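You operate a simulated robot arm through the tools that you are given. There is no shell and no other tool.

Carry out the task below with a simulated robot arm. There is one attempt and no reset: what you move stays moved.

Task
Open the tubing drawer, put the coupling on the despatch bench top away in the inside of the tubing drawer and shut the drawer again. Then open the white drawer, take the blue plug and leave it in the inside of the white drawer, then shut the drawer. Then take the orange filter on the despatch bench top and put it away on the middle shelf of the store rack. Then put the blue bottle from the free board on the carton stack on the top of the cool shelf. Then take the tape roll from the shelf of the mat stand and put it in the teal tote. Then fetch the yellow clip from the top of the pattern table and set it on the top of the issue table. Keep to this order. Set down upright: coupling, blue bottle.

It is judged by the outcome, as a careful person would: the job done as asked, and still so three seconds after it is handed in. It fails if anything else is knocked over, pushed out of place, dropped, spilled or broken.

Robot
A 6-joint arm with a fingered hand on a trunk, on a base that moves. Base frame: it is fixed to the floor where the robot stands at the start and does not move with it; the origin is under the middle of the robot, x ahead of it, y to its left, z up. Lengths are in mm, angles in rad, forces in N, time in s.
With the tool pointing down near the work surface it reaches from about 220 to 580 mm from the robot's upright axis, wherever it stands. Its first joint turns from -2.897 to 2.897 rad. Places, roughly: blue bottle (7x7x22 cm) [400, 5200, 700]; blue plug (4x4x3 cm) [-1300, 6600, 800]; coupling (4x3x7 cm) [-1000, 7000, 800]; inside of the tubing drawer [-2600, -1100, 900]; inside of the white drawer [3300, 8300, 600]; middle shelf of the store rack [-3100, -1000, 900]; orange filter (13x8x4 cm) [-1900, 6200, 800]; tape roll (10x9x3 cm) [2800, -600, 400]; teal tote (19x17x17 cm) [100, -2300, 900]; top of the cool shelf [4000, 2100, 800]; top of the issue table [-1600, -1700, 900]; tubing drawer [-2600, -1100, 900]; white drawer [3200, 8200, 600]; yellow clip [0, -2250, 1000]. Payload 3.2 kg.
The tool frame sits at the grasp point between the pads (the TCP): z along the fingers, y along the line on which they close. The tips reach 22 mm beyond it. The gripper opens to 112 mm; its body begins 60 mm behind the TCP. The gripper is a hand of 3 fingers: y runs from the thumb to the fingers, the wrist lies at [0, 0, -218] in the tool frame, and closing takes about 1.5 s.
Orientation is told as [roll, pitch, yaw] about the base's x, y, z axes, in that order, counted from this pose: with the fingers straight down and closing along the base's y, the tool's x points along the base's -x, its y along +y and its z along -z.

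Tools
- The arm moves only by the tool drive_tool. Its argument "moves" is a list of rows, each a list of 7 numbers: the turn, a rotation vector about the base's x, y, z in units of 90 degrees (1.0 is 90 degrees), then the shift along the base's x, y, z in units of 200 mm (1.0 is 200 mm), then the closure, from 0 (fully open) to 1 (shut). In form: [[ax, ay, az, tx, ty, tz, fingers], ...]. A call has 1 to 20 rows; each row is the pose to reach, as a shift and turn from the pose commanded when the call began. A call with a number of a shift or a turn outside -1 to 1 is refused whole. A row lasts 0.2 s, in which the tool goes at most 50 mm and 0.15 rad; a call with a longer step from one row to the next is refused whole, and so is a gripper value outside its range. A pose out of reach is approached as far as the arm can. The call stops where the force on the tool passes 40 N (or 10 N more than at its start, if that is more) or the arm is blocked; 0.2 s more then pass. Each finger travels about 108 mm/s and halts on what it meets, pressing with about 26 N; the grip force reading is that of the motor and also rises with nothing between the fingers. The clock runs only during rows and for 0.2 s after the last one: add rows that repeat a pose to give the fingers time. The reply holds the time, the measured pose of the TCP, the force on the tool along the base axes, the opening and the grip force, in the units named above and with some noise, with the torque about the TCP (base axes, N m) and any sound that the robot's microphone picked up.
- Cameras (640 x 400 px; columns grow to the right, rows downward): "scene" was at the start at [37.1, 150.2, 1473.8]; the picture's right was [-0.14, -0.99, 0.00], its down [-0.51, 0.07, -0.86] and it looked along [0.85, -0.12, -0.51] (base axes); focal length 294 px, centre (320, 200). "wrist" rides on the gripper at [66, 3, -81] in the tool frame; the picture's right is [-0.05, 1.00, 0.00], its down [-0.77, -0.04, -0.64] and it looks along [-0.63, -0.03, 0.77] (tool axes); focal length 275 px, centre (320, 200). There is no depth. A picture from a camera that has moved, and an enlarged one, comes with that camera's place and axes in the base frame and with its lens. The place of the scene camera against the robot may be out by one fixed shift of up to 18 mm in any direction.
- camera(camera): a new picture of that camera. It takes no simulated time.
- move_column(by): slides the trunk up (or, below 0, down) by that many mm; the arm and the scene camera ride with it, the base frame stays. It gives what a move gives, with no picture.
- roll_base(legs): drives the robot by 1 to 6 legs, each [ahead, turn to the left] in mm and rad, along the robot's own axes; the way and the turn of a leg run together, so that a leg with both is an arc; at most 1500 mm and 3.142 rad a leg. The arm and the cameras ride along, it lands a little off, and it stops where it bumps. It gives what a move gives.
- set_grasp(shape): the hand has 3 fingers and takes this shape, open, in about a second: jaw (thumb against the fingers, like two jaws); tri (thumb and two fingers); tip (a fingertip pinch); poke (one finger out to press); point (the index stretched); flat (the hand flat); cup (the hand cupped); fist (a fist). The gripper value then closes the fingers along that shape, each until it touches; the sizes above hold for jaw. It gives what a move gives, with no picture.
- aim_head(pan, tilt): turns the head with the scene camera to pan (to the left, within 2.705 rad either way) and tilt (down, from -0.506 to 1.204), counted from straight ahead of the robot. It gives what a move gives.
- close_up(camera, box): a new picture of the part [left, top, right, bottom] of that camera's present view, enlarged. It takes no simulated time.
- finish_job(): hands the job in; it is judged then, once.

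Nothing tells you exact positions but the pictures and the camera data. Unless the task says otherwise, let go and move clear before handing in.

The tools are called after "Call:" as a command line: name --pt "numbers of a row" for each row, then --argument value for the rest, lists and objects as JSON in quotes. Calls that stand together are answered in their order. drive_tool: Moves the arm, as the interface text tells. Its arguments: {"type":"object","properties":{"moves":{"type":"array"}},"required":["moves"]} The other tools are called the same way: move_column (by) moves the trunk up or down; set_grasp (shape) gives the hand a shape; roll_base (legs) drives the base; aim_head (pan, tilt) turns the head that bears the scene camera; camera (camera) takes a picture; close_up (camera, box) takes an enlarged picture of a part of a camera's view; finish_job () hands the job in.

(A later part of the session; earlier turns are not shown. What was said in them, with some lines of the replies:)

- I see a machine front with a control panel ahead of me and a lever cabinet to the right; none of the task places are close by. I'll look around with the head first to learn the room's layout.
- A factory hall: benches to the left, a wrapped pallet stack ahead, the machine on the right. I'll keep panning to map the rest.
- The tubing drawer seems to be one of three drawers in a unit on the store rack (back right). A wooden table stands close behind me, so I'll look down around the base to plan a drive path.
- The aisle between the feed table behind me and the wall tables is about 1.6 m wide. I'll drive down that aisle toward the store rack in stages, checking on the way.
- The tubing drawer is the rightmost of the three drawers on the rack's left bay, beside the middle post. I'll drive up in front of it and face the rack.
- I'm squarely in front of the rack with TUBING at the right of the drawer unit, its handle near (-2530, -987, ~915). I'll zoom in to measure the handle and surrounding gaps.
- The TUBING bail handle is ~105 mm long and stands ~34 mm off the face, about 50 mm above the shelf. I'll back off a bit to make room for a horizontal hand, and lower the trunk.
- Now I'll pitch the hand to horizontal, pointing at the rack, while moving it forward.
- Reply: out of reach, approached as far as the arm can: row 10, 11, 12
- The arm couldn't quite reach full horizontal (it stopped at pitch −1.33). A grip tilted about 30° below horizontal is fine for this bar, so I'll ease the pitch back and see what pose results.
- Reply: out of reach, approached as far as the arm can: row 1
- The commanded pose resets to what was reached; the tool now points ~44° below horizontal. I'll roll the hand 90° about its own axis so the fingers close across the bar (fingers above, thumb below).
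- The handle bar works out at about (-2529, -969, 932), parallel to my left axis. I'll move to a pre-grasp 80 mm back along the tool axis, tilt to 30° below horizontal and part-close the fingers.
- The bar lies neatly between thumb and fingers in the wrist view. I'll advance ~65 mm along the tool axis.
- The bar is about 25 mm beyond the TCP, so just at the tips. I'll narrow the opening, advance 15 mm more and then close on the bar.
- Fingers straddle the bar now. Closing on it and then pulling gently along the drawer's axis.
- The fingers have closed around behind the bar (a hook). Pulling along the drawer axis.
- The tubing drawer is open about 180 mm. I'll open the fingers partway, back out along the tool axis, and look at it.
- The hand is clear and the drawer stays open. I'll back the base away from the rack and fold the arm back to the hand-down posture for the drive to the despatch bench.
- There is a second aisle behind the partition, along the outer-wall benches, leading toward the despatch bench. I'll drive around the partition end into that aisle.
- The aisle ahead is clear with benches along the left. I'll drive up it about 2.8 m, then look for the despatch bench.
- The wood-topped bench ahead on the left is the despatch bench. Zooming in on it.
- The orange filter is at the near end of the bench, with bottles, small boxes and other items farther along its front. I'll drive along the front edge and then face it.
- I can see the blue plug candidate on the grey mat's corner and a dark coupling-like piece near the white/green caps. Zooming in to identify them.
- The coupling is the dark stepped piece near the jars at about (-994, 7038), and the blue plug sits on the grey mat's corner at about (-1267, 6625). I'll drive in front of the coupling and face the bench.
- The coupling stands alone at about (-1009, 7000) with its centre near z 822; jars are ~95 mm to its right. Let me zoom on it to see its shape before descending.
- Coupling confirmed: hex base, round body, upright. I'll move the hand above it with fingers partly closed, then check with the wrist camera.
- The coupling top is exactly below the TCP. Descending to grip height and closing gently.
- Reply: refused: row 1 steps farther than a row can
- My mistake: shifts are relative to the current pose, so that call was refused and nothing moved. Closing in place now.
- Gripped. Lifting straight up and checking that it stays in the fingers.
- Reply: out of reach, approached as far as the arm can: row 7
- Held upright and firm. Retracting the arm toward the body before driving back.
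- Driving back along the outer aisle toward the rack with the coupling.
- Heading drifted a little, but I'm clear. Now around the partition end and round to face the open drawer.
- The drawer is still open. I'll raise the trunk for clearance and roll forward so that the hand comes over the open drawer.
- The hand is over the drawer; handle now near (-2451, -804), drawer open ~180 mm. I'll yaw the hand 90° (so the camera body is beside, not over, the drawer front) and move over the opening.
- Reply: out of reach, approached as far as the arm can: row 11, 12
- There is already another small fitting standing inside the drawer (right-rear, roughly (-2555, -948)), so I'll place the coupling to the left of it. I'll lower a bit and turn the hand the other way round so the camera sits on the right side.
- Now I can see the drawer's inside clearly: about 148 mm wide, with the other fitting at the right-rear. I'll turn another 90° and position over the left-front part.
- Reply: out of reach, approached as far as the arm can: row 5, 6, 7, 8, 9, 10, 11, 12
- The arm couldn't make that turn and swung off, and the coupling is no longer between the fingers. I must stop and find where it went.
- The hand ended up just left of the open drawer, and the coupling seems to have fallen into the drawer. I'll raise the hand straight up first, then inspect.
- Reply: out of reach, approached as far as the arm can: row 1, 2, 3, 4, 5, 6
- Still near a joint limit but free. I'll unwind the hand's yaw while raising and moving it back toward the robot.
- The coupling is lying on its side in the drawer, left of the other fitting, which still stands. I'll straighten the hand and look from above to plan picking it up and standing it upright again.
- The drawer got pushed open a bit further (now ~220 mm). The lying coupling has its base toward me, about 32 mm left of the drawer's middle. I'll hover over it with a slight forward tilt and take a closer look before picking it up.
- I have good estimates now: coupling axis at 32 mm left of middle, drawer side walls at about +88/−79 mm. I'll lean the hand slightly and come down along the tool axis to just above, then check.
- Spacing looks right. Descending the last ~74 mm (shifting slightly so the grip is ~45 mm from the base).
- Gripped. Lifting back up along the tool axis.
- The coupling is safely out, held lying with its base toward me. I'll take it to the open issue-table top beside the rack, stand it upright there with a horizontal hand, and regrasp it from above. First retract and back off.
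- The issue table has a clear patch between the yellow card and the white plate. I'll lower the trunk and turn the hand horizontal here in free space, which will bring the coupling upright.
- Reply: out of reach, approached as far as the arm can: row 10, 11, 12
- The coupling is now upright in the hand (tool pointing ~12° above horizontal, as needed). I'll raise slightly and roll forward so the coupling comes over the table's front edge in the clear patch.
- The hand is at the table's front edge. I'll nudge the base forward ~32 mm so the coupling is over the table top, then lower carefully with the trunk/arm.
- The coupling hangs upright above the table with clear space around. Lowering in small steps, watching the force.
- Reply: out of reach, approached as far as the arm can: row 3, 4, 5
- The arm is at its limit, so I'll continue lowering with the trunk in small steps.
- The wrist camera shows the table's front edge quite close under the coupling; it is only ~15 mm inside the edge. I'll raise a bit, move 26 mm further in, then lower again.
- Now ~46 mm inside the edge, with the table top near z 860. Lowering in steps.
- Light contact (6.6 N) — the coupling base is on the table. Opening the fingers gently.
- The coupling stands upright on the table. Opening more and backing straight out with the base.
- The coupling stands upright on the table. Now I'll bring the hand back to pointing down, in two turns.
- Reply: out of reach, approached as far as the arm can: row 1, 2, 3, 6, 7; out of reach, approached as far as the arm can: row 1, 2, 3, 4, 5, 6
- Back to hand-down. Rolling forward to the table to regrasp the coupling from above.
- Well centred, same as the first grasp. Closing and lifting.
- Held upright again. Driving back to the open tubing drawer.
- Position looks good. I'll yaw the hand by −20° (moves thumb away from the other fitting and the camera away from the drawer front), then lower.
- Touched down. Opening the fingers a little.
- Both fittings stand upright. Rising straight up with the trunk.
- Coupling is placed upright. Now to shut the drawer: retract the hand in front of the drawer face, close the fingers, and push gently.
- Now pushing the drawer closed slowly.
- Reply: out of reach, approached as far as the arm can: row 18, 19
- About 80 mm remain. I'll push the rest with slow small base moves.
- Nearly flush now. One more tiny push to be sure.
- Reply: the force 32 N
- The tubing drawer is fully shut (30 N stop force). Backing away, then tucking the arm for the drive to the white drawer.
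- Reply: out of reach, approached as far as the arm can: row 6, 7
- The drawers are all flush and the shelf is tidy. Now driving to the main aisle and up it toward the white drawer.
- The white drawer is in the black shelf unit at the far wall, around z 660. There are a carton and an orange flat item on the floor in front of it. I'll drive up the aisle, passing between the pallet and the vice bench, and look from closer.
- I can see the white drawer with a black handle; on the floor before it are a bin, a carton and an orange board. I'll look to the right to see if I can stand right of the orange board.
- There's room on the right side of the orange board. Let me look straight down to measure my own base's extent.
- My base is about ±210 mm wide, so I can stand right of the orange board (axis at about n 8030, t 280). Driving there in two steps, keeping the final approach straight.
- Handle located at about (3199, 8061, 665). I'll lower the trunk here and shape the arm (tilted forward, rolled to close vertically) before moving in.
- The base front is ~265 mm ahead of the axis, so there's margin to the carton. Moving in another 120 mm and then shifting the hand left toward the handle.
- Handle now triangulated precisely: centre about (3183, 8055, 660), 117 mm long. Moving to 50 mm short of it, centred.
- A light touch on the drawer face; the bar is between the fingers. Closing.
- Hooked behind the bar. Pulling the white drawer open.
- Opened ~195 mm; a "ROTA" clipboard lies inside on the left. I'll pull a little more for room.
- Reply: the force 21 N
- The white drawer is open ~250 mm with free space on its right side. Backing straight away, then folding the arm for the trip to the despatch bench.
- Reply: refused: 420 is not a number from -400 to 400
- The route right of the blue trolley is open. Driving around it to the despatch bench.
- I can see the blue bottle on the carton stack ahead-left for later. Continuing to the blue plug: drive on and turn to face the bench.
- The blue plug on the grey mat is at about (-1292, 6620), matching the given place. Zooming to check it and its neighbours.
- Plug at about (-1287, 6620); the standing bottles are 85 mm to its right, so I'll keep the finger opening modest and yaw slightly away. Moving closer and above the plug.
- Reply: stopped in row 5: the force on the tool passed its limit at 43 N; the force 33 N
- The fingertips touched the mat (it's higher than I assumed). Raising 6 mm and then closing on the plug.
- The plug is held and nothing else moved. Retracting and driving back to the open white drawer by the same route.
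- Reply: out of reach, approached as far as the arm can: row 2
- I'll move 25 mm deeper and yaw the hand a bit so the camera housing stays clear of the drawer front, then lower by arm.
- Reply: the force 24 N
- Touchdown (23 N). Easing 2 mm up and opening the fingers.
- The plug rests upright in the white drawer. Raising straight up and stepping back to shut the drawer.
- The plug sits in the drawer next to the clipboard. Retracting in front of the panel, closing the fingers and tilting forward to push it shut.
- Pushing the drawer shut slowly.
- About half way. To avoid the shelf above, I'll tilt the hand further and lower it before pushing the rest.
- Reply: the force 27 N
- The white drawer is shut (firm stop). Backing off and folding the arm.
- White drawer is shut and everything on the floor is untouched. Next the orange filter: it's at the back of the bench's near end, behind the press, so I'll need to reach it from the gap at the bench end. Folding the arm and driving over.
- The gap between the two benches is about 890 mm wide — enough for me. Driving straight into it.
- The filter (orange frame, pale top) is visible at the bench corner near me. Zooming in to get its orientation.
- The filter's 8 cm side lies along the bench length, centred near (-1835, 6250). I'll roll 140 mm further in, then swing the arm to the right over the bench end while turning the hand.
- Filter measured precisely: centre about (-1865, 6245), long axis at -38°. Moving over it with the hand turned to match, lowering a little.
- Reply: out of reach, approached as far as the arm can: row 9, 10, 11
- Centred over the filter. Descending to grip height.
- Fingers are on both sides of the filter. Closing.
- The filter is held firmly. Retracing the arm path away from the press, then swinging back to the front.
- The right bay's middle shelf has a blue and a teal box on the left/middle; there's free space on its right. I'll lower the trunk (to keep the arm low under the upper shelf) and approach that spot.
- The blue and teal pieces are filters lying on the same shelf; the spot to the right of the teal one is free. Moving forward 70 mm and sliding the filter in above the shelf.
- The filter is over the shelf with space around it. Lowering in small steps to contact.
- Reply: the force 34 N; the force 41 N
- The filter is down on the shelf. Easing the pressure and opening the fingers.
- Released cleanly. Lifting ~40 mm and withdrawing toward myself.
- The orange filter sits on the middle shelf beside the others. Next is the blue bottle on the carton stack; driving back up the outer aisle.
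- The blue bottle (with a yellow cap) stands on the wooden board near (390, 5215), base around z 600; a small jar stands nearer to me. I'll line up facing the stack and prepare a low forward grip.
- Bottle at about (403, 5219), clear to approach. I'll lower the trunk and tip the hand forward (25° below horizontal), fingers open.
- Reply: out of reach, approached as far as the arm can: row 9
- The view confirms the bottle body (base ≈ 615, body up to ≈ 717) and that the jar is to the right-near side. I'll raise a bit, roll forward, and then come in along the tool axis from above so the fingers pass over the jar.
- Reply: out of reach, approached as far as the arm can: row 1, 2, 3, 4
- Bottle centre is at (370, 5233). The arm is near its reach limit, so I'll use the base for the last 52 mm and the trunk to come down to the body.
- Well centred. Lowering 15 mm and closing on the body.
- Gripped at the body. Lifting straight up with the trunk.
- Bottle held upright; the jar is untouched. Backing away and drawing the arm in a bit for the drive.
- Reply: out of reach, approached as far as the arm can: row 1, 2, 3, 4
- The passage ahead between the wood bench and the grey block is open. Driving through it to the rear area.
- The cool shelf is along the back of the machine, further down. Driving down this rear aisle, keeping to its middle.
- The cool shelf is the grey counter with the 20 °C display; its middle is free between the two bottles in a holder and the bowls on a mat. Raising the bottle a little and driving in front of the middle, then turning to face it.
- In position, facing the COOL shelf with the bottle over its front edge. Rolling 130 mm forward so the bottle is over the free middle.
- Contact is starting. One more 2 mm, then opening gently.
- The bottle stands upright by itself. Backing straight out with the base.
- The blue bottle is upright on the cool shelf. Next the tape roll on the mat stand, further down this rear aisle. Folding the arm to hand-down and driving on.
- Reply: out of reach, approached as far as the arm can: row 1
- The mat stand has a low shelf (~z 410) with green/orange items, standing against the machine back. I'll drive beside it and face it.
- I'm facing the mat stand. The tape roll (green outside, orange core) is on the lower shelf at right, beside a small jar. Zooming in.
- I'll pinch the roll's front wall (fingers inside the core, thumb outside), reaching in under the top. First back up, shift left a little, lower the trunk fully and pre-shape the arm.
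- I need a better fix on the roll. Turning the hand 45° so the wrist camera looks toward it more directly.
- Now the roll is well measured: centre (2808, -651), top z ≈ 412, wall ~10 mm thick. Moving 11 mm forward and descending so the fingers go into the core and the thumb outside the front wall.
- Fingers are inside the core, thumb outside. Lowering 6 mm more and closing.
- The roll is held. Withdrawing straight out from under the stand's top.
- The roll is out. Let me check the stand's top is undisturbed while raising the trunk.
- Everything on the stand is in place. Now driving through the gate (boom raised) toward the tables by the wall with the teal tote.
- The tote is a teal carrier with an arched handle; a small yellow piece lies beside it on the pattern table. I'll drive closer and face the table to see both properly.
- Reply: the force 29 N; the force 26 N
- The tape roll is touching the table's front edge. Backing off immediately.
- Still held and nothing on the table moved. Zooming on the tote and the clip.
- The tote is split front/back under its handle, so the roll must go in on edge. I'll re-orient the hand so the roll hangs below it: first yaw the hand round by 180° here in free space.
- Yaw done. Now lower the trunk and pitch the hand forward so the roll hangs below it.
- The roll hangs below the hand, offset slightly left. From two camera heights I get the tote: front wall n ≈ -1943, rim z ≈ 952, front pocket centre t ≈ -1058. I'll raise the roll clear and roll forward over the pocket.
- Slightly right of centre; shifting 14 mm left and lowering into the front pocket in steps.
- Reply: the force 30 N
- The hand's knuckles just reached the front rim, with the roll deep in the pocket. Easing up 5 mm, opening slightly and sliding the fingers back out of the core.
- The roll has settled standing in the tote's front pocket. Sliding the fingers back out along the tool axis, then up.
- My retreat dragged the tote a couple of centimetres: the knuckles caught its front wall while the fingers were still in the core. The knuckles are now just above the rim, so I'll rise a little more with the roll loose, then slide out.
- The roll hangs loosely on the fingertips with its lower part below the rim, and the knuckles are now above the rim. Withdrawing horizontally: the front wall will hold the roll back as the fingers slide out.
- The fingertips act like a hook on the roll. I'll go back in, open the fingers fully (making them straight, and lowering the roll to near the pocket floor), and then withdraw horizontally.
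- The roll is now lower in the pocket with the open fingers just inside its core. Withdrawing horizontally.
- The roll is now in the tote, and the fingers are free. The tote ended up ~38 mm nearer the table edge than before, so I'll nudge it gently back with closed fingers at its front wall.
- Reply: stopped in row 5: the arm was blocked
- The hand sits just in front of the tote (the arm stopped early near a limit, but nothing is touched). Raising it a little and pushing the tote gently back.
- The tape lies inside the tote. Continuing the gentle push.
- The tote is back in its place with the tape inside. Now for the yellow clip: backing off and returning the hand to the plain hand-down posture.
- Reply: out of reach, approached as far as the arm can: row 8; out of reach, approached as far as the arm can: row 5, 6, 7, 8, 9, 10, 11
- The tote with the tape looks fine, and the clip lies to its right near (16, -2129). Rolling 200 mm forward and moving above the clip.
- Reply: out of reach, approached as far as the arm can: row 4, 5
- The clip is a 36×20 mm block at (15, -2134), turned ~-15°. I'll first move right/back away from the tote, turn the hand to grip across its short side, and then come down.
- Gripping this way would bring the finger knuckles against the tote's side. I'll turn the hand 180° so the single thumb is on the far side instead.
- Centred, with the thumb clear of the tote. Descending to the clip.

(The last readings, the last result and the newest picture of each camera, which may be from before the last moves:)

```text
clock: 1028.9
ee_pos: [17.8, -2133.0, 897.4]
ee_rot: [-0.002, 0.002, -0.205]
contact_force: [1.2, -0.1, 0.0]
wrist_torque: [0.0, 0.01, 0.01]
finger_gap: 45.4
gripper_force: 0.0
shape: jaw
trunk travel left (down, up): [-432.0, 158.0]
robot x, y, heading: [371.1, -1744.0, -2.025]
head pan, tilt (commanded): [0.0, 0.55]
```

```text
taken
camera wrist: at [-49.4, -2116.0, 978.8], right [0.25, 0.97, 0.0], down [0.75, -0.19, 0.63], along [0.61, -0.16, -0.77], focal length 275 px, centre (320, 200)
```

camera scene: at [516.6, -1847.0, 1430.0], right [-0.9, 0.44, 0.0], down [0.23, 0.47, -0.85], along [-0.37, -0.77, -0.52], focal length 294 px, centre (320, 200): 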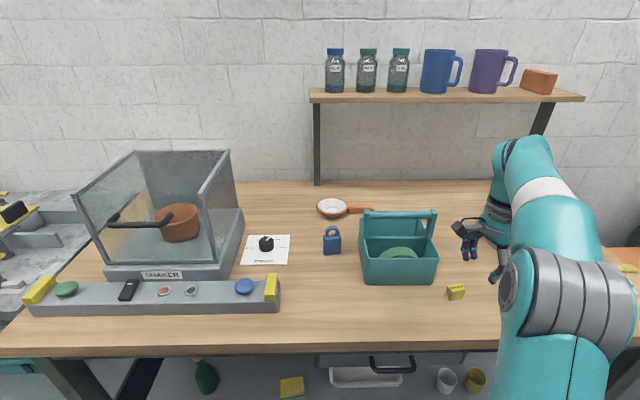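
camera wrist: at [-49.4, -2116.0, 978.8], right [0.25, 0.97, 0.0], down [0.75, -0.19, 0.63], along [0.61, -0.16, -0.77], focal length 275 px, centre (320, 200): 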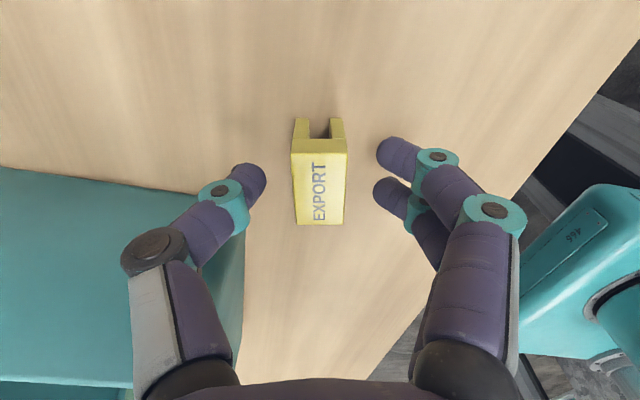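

Call:
drive_tool --pt "0 0 0 0 0 -0.015 0.6" --pt "0 0 0 0 0 -0.03 0.6" --pt "0 0 0 0 0 -0.03 0.7" --pt "0 0 0 0 0 -0.03 0.8" --pt "0 0 0 0 0 -0.03 0.9" --pt "0 0 0 0 0 -0.03 1" --pt "0 0 0 0 0 -0.03 1" --pt "0 0 0 0 0 -0.03 1"

Call:
camera --camera "wrist"

```text
clock: 1030.7
ee_pos: [15.7, -2134.4, 891.2]
ee_rot: [-0.002, 0.002, -0.207]
contact_force: [-0.4, -1.1, -0.6]
wrist_torque: [-0.01, 0.0, 0.02]
finger_gap: 15.1
gripper_force: 26.1
shape: jaw
trunk travel left (down, up): [-432.0, 158.0]
robot x, y, heading: [373.1, -1741.9, -2.018]
head pan, tilt (commanded): [0.0, 0.55]
```

```text
taken
camera wrist: at [-49.2, -2116.1, 973.1], right [0.25, 0.97, 0.0], down [0.75, -0.19, 0.64], along [0.61, -0.16, -0.77], focal length 275 px, centre (320, 200)
```

wrist: 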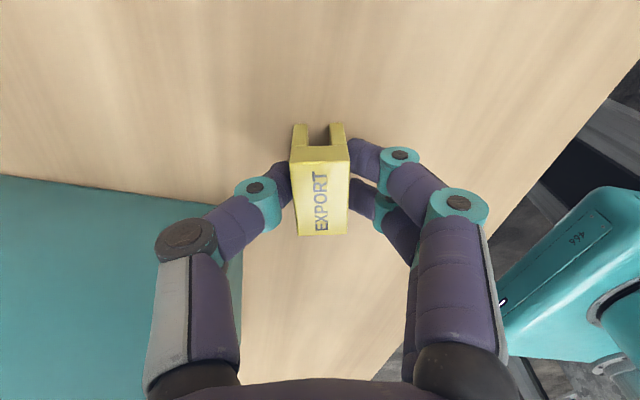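

Clip gripped. Lifting straight up and moving back toward the robot, away from the tote.

Call:
drive_tool --pt "0 0 0 0 0 0.1 1" --pt "0 0 0 0 0 0.25 1" --pt "0 0 0 0 0.02 0.4 1" --pt "0 0 0 0.02 0.1 0.55 1" --pt "0 0 0 0.05 0.2 0.7 1" --pt "0 0 0 0.1 0.35 0.8 1" --pt "0 0 0 0.15 0.5 0.9 1"

Call:
camera --camera "wrist"

Call:
camera --camera "scene"

```text
clock: 1032.3
ee_pos: [46.7, -2031.4, 1072.0]
ee_rot: [-0.001, 0.002, -0.206]
contact_force: [0.3, 0.2, -0.4]
wrist_torque: [0.0, 0.04, 0.0]
finger_gap: 15.3
gripper_force: 25.3
shape: jaw
trunk travel left (down, up): [-432.0, 158.0]
robot x, y, heading: [373.1, -1743.4, -2.023]
head pan, tilt (commanded): [0.0, 0.55]
```

```text
taken
camera wrist: at [-18.4, -2013.6, 1154.6], right [0.25, 0.97, 0.0], down [0.75, -0.19, 0.64], along [0.61, -0.16, -0.77], focal length 275 px, centre (320, 200)
```

wrist: 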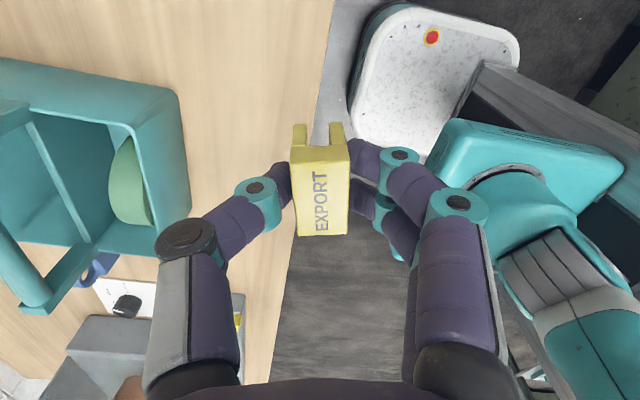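

```text
taken
camera scene: at [516.9, -1846.8, 1429.9], right [-0.9, 0.44, 0.0], down [0.23, 0.47, -0.85], along [-0.37, -0.77, -0.52], focal length 294 px, centre (320, 200)
```

scene: 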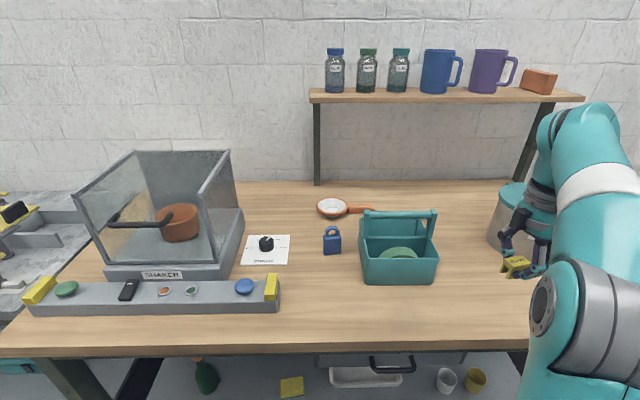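

The clip is in hand and everything else on the pattern table is in order. Backing off and driving to the issue table.

Call:
roll_base --legs '[[-285, 0]]'

Call:
drive_tool --pt "0 0 0 0.15 -0.02 0.05 1" --pt "0 0 0 0.3 -0.04 0.1 1" --pt "0 0 0 0.45 -0.06 0.15 1" --pt "0 0 0 0.6 -0.08 0.2 1" --pt "0 0 0 0.75 -0.1 0.25 1"

Call:
roll_base --legs '[[0, -1.565], [1000, 0], [930, 0], [0, 1.571]]'

Call:
camera --camera "scene"

```text
clock: 1034.3
ee_pos: [169.9, -1775.6, 1072.6]
ee_rot: [-0.001, 0.0, -0.206]
contact_force: [1.1, 0.1, 0.8]
wrist_torque: [-0.01, -0.04, 0.0]
finger_gap: 15.2
gripper_force: 25.7
shape: jaw
trunk travel left (down, up): [-432.0, 158.0]
robot x, y, heading: [493.0, -1490.5, -2.02]
head pan, tilt (commanded): [0.0, 0.55]
```

```text
clock: 1035.5
ee_pos: [321.7, -1794.3, 1121.9]
ee_rot: [-0.003, 0.002, -0.204]
contact_force: [-0.1, 1.0, 0.1]
wrist_torque: [-0.01, 0.01, 0.02]
finger_gap: 15.2
gripper_force: 25.8
shape: jaw
trunk travel left (down, up): [-432.0, 158.0]
robot x, y, heading: [495.6, -1490.2, -2.021]
head pan, tilt (commanded): [0.0, 0.55]
```

```text
clock: 1052.8
ee_pos: [-1430.3, -1022.0, 1123.2]
ee_rot: [-0.001, 0.004, -0.169]
contact_force: [0.8, 0.6, -1.0]
wrist_torque: [-0.01, 0.01, -0.01]
finger_gap: 14.8
gripper_force: 25.9
shape: jaw
trunk travel left (down, up): [-432.0, 158.0]
robot x, y, heading: [-1264.5, -707.7, -1.989]
head pan, tilt (commanded): [0.0, 0.55]
```

```text
taken
camera scene: at [-1117.5, -805.9, 1429.9], right [-0.92, 0.4, 0.0], down [0.21, 0.48, -0.85], along [-0.34, -0.78, -0.52], focal length 294 px, centre (320, 200)
```

scene: 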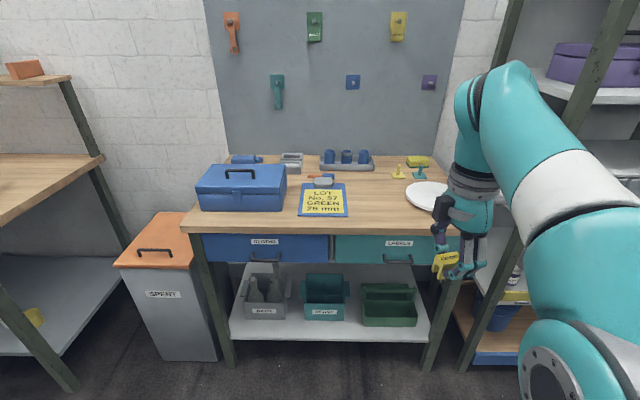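

Facing the issue table; the clear patch between the lot card and the plate is free. Rolling forward and bringing the clip over it.

Call:
roll_base --legs '[[330, 0]]'

Call:
drive_tool --pt "0 0 0 -0.06 -0.14 -0.14 1" --pt "0 0 0 -0.12 -0.28 -0.28 1" --pt "0 0 0 -0.18 -0.42 -0.42 1" --pt "0 0 0 -0.24 -0.55 -0.56 1" --pt "0 0 0 -0.31 -0.68 -0.7 1"

Call:
camera --camera "wrist"

Call:
camera --camera "scene"

```text
clock: 1054.9
ee_pos: [-1563.3, -1323.1, 1122.7]
ee_rot: [-0.001, 0.002, -0.171]
contact_force: [-0.5, 0.7, -0.1]
wrist_torque: [0.01, 0.01, -0.01]
finger_gap: 15.0
gripper_force: 25.9
shape: jaw
trunk travel left (down, up): [-432.0, 158.0]
robot x, y, heading: [-1397.4, -1010.5, -1.984]
head pan, tilt (commanded): [0.0, 0.55]
```

```text
clock: 1056.1
ee_pos: [-1625.3, -1460.6, 983.0]
ee_rot: [-0.001, 0.001, -0.172]
contact_force: [0.0, -0.5, -0.1]
wrist_torque: [0.0, -0.01, 0.01]
finger_gap: 15.0
gripper_force: 26.2
shape: jaw
trunk travel left (down, up): [-432.0, 158.0]
robot x, y, heading: [-1398.4, -1011.0, -1.984]
head pan, tilt (commanded): [0.0, 0.55]
```

```text
taken
camera wrist: at [-1691.6, -1445.2, 1063.7], right [0.22, 0.98, 0.0], down [0.75, -0.17, 0.64], along [0.62, -0.14, -0.77], focal length 275 px, centre (320, 200)
```

wrist: 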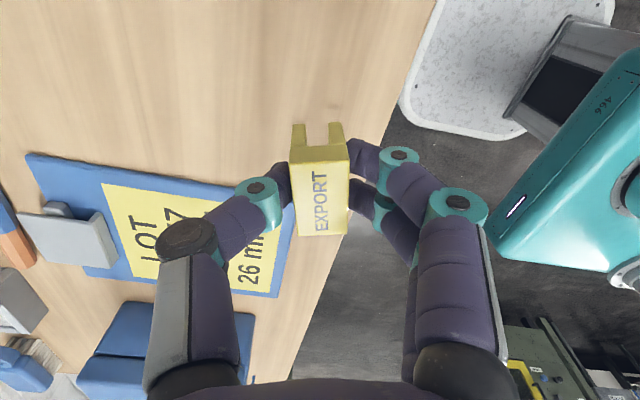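

```text
taken
camera scene: at [-1251.1, -1108.5, 1430.0], right [-0.91, 0.4, 0.0], down [0.21, 0.48, -0.85], along [-0.34, -0.78, -0.52], focal length 294 px, centre (320, 200)
```

scene: 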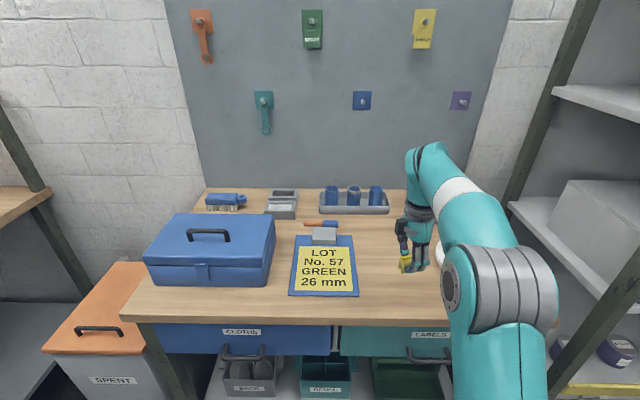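

Over the clear patch, ~60 mm inside the table edge. Lowering in steps to contact.

Call:
drive_tool --pt "0 0 0 0 0 -0.12 1" --pt "0 0 0 0 0 -0.24 1" --pt "0 0 0 0 0 -0.34 1" --pt "0 0 0 0 0 -0.38 1"

Call:
move_column --by -4

Call:
move_column --by -4

Call:
camera --camera "wrist"

```text
clock: 1057.1
ee_pos: [-1623.8, -1459.4, 907.4]
ee_rot: [-0.001, 0.0, -0.17]
contact_force: [1.2, 0.1, -0.4]
wrist_torque: [0.0, 0.01, 0.01]
finger_gap: 15.1
gripper_force: 26.0
shape: jaw
trunk travel left (down, up): [-432.0, 158.0]
robot x, y, heading: [-1401.2, -1011.3, -1.985]
head pan, tilt (commanded): [0.0, 0.55]
```

```text
clock: 1057.7
ee_pos: [-1625.9, -1460.0, 903.0]
ee_rot: [-0.004, 0.003, -0.171]
contact_force: [-0.1, 0.0, 0.2]
wrist_torque: [-0.01, 0.03, 0.0]
finger_gap: 14.7
gripper_force: 26.3
shape: jaw
trunk travel left (down, up): [-428.0, 162.0]
robot x, y, heading: [-1397.9, -1010.3, -1.986]
head pan, tilt (commanded): [0.0, 0.55]
```

```text
clock: 1058.2
ee_pos: [-1623.1, -1459.2, 900.3]
ee_rot: [-0.003, 0.002, -0.17]
contact_force: [-0.5, -0.2, 0.3]
wrist_torque: [-0.03, 0.05, 0.01]
finger_gap: 15.1
gripper_force: 25.7
shape: jaw
trunk travel left (down, up): [-424.0, 166.0]
robot x, y, heading: [-1402.2, -1011.0, -1.984]
head pan, tilt (commanded): [0.0, 0.55]
```

```text
taken
camera wrist: at [-1689.8, -1444.5, 981.0], right [0.22, 0.98, 0.0], down [0.75, -0.17, 0.64], along [0.62, -0.14, -0.77], focal length 275 px, centre (320, 200)
```

wrist: 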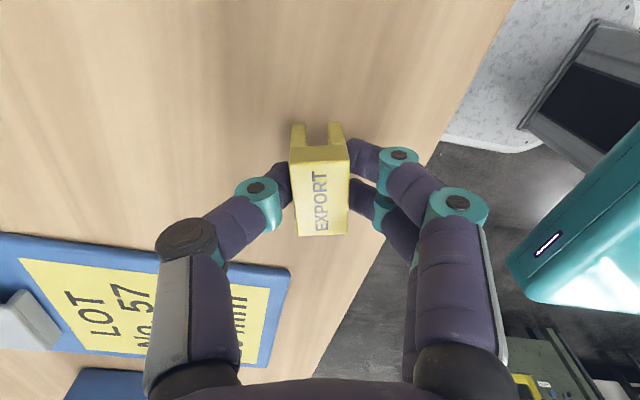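

Call:
move_column --by -4

Call:
move_column --by -4

Call:
move_column --by -3

Call:
move_column --by -3

```text
clock: 1058.7
ee_pos: [-1623.6, -1459.9, 895.9]
ee_rot: [-0.003, 0.002, -0.171]
contact_force: [0.5, 0.5, 0.2]
wrist_torque: [-0.01, 0.04, 0.02]
finger_gap: 14.9
gripper_force: 26.0
shape: jaw
trunk travel left (down, up): [-420.0, 170.0]
robot x, y, heading: [-1398.5, -1008.3, -1.979]
head pan, tilt (commanded): [0.0, 0.55]
```

```text
clock: 1059.3
ee_pos: [-1624.7, -1459.7, 890.1]
ee_rot: [-0.001, 0.002, -0.173]
contact_force: [0.4, -0.5, -0.5]
wrist_torque: [-0.03, -0.01, 0.03]
finger_gap: 15.0
gripper_force: 26.1
shape: jaw
trunk travel left (down, up): [-416.0, 174.0]
robot x, y, heading: [-1396.9, -1012.8, -1.987]
head pan, tilt (commanded): [0.0, 0.55]
```

```text
clock: 1059.8
ee_pos: [-1623.9, -1460.2, 888.8]
ee_rot: [-0.004, 0.003, -0.171]
contact_force: [-1.0, -2.3, 11.8]
wrist_torque: [0.02, 0.02, 0.01]
finger_gap: 15.5
gripper_force: 25.6
shape: jaw
trunk travel left (down, up): [-413.0, 177.0]
robot x, y, heading: [-1398.4, -1010.1, -1.989]
head pan, tilt (commanded): [0.0, 0.55]
```

```text
clock: 1060.3
ee_pos: [-1624.3, -1459.3, 887.6]
ee_rot: [-0.008, 0.004, -0.171]
contact_force: [-1.7, -4.2, 30.6]
wrist_torque: [-0.09, 0.01, 0.0]
finger_gap: 17.3
gripper_force: 25.9
shape: jaw
trunk travel left (down, up): [-410.0, 180.0]
robot x, y, heading: [-1397.8, -1009.0, -1.988]
head pan, tilt (commanded): [0.0, 0.55]
```

Contact reached. Easing up 3 mm and opening.

Call:
move_column --by 3

Call:
drive_tool --pt "0 0 0 0 0 0 0.84" --pt "0 0 0 0 0 0 0.78" --pt "0 0 0 0 0 0 0.7" --pt "0 0 0 0 0 0 0.62" --pt "0 0 0 0 0 0 0.55" --pt "0 0 0 0 0 0 0.55"

Call:
camera --camera "wrist"

```text
clock: 1060.8
ee_pos: [-1624.2, -1458.9, 889.3]
ee_rot: [-0.002, 0.002, -0.17]
contact_force: [-1.5, -1.9, 17.8]
wrist_torque: [-0.06, 0.03, -0.01]
finger_gap: 17.3
gripper_force: 25.9
shape: jaw
trunk travel left (down, up): [-413.0, 177.0]
robot x, y, heading: [-1402.2, -1011.8, -1.986]
head pan, tilt (commanded): [0.0, 0.55]
```

```text
clock: 1062.2
ee_pos: [-1623.2, -1459.9, 888.8]
ee_rot: [-0.002, 0.002, -0.17]
contact_force: [0.0, 0.1, 0.5]
wrist_torque: [-0.02, -0.02, -0.02]
finger_gap: 49.5
gripper_force: 0.1
shape: jaw
trunk travel left (down, up): [-413.0, 177.0]
robot x, y, heading: [-1398.8, -1011.4, -1.985]
head pan, tilt (commanded): [0.0, 0.55]
```

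```text
taken
camera wrist: at [-1689.8, -1444.5, 970.0], right [0.22, 0.98, 0.0], down [0.75, -0.17, 0.64], along [0.62, -0.14, -0.77], focal length 275 px, centre (320, 200)
```

wrist: 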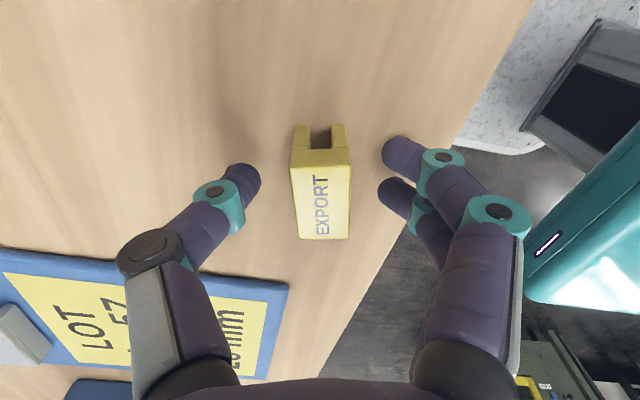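

The clip is standing on the issue table. Raising the hand straight up and moving clear.

Call:
move_column --by 150

Call:
roll_base --legs '[[-350, 0]]'

Call:
camera --camera "scene"

Call:
aim_head --pan -0.7 --tilt 0.4

Call:
camera --camera "scene"

```text
clock: 1064.0
ee_pos: [-1624.2, -1459.3, 1040.4]
ee_rot: [-0.001, 0.001, -0.17]
contact_force: [-0.5, 0.8, -0.6]
wrist_torque: [-0.03, 0.02, 0.01]
finger_gap: 49.6
gripper_force: 0.0
shape: jaw
trunk travel left (down, up): [-563.0, 27.0]
robot x, y, heading: [-1399.0, -1009.9, -1.988]
head pan, tilt (commanded): [0.0, 0.55]
```

```text
clock: 1066.2
ee_pos: [-1484.1, -1140.1, 1039.5]
ee_rot: [-0.001, 0.001, -0.175]
contact_force: [0.5, 0.2, 0.0]
wrist_torque: [0.02, 0.0, 0.01]
finger_gap: 49.9
gripper_force: 0.1
shape: jaw
trunk travel left (down, up): [-563.0, 27.0]
robot x, y, heading: [-1258.6, -691.6, -1.994]
head pan, tilt (commanded): [0.0, 0.55]
```

```text
taken
camera scene: at [-1109.5, -789.5, 1561.0], right [-0.91, 0.41, 0.0], down [0.21, 0.48, -0.85], along [-0.35, -0.78, -0.52], focal length 294 px, centre (320, 200)
```

scene: 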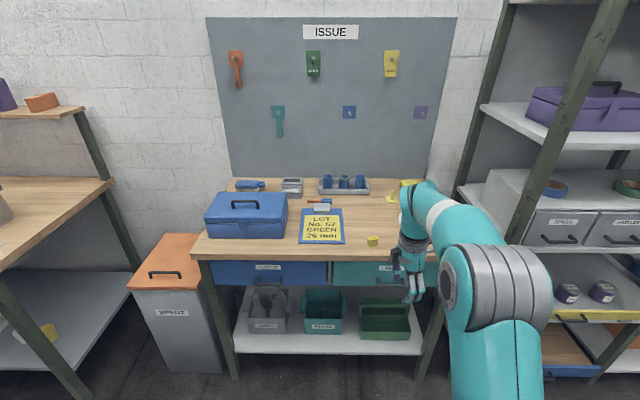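

```text
clock: 1067.3
ee_pos: [-1484.8, -1139.4, 1038.4]
ee_rot: [-0.002, 0.002, -0.175]
contact_force: [-0.2, -0.5, -0.1]
wrist_torque: [-0.01, -0.01, 0.03]
finger_gap: 49.6
gripper_force: 0.0
shape: jaw
trunk travel left (down, up): [-563.0, 27.0]
robot x, y, heading: [-1257.8, -692.6, -1.995]
head pan, tilt (commanded): [-0.7, 0.4]
```

```text
taken
camera scene: at [-1156.5, -748.6, 1574.7], right [-0.44, 0.9, 0.0], down [0.35, 0.17, -0.92], along [-0.83, -0.4, -0.39], focal length 294 px, centre (320, 200)
```

scene: 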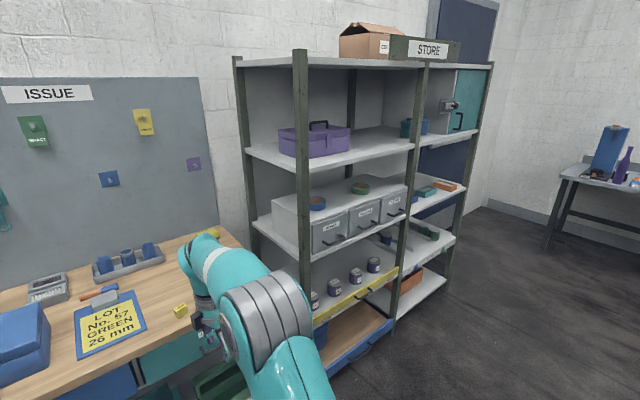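

The clip stands on the issue table, the filter lies on the store rack's middle shelf, and the rack drawers are shut. Before I moved away from the other places I saw these:

- **Coupling:** it stood upright in the tubing drawer before I shut it.
- **Blue plug:** it is in the shut white drawer.
- **Blue bottle:** it stands upright on the cool shelf.
- **Tape roll:** it is in the teal tote.

The hand is empty and clear, so I'm handing the job in.

Call:
finish_job

```text
The job is handed in.
```

I've handed in the job with all six items done in the order you gave, but two things went wrong along the way.

| Step | Result |
|---|---|
| Coupling | Upright in the tubing drawer, drawer shut |
| Blue plug | In the white drawer, drawer shut |
| Orange filter | On the middle shelf of the store rack, right of the teal filter |
| Blue bottle | Upright in the middle of the cool shelf |
| Tape roll | Standing in the front half of the teal tote |
| Yellow clip | On the issue table, between the lot card and the white plate |

- **Coupling dropped:** it fell from the hand into the open drawer on the first try and landed on its side. I took it out, stood it up on the issue table, gripped it again and set it down upright in the drawer. Another fitting already in the drawer stayed standing. I pushed the drawer shut slowly, but haven't looked inside since.
- **Tote moved:** the fingers dragged the teal tote about 38 mm toward the table edge while letting go of the tape. I pushed it back to within about a centimetre of where it stood.

The tape roll also bumped the front edge of the pattern table during a turn. Nothing on the table moved.
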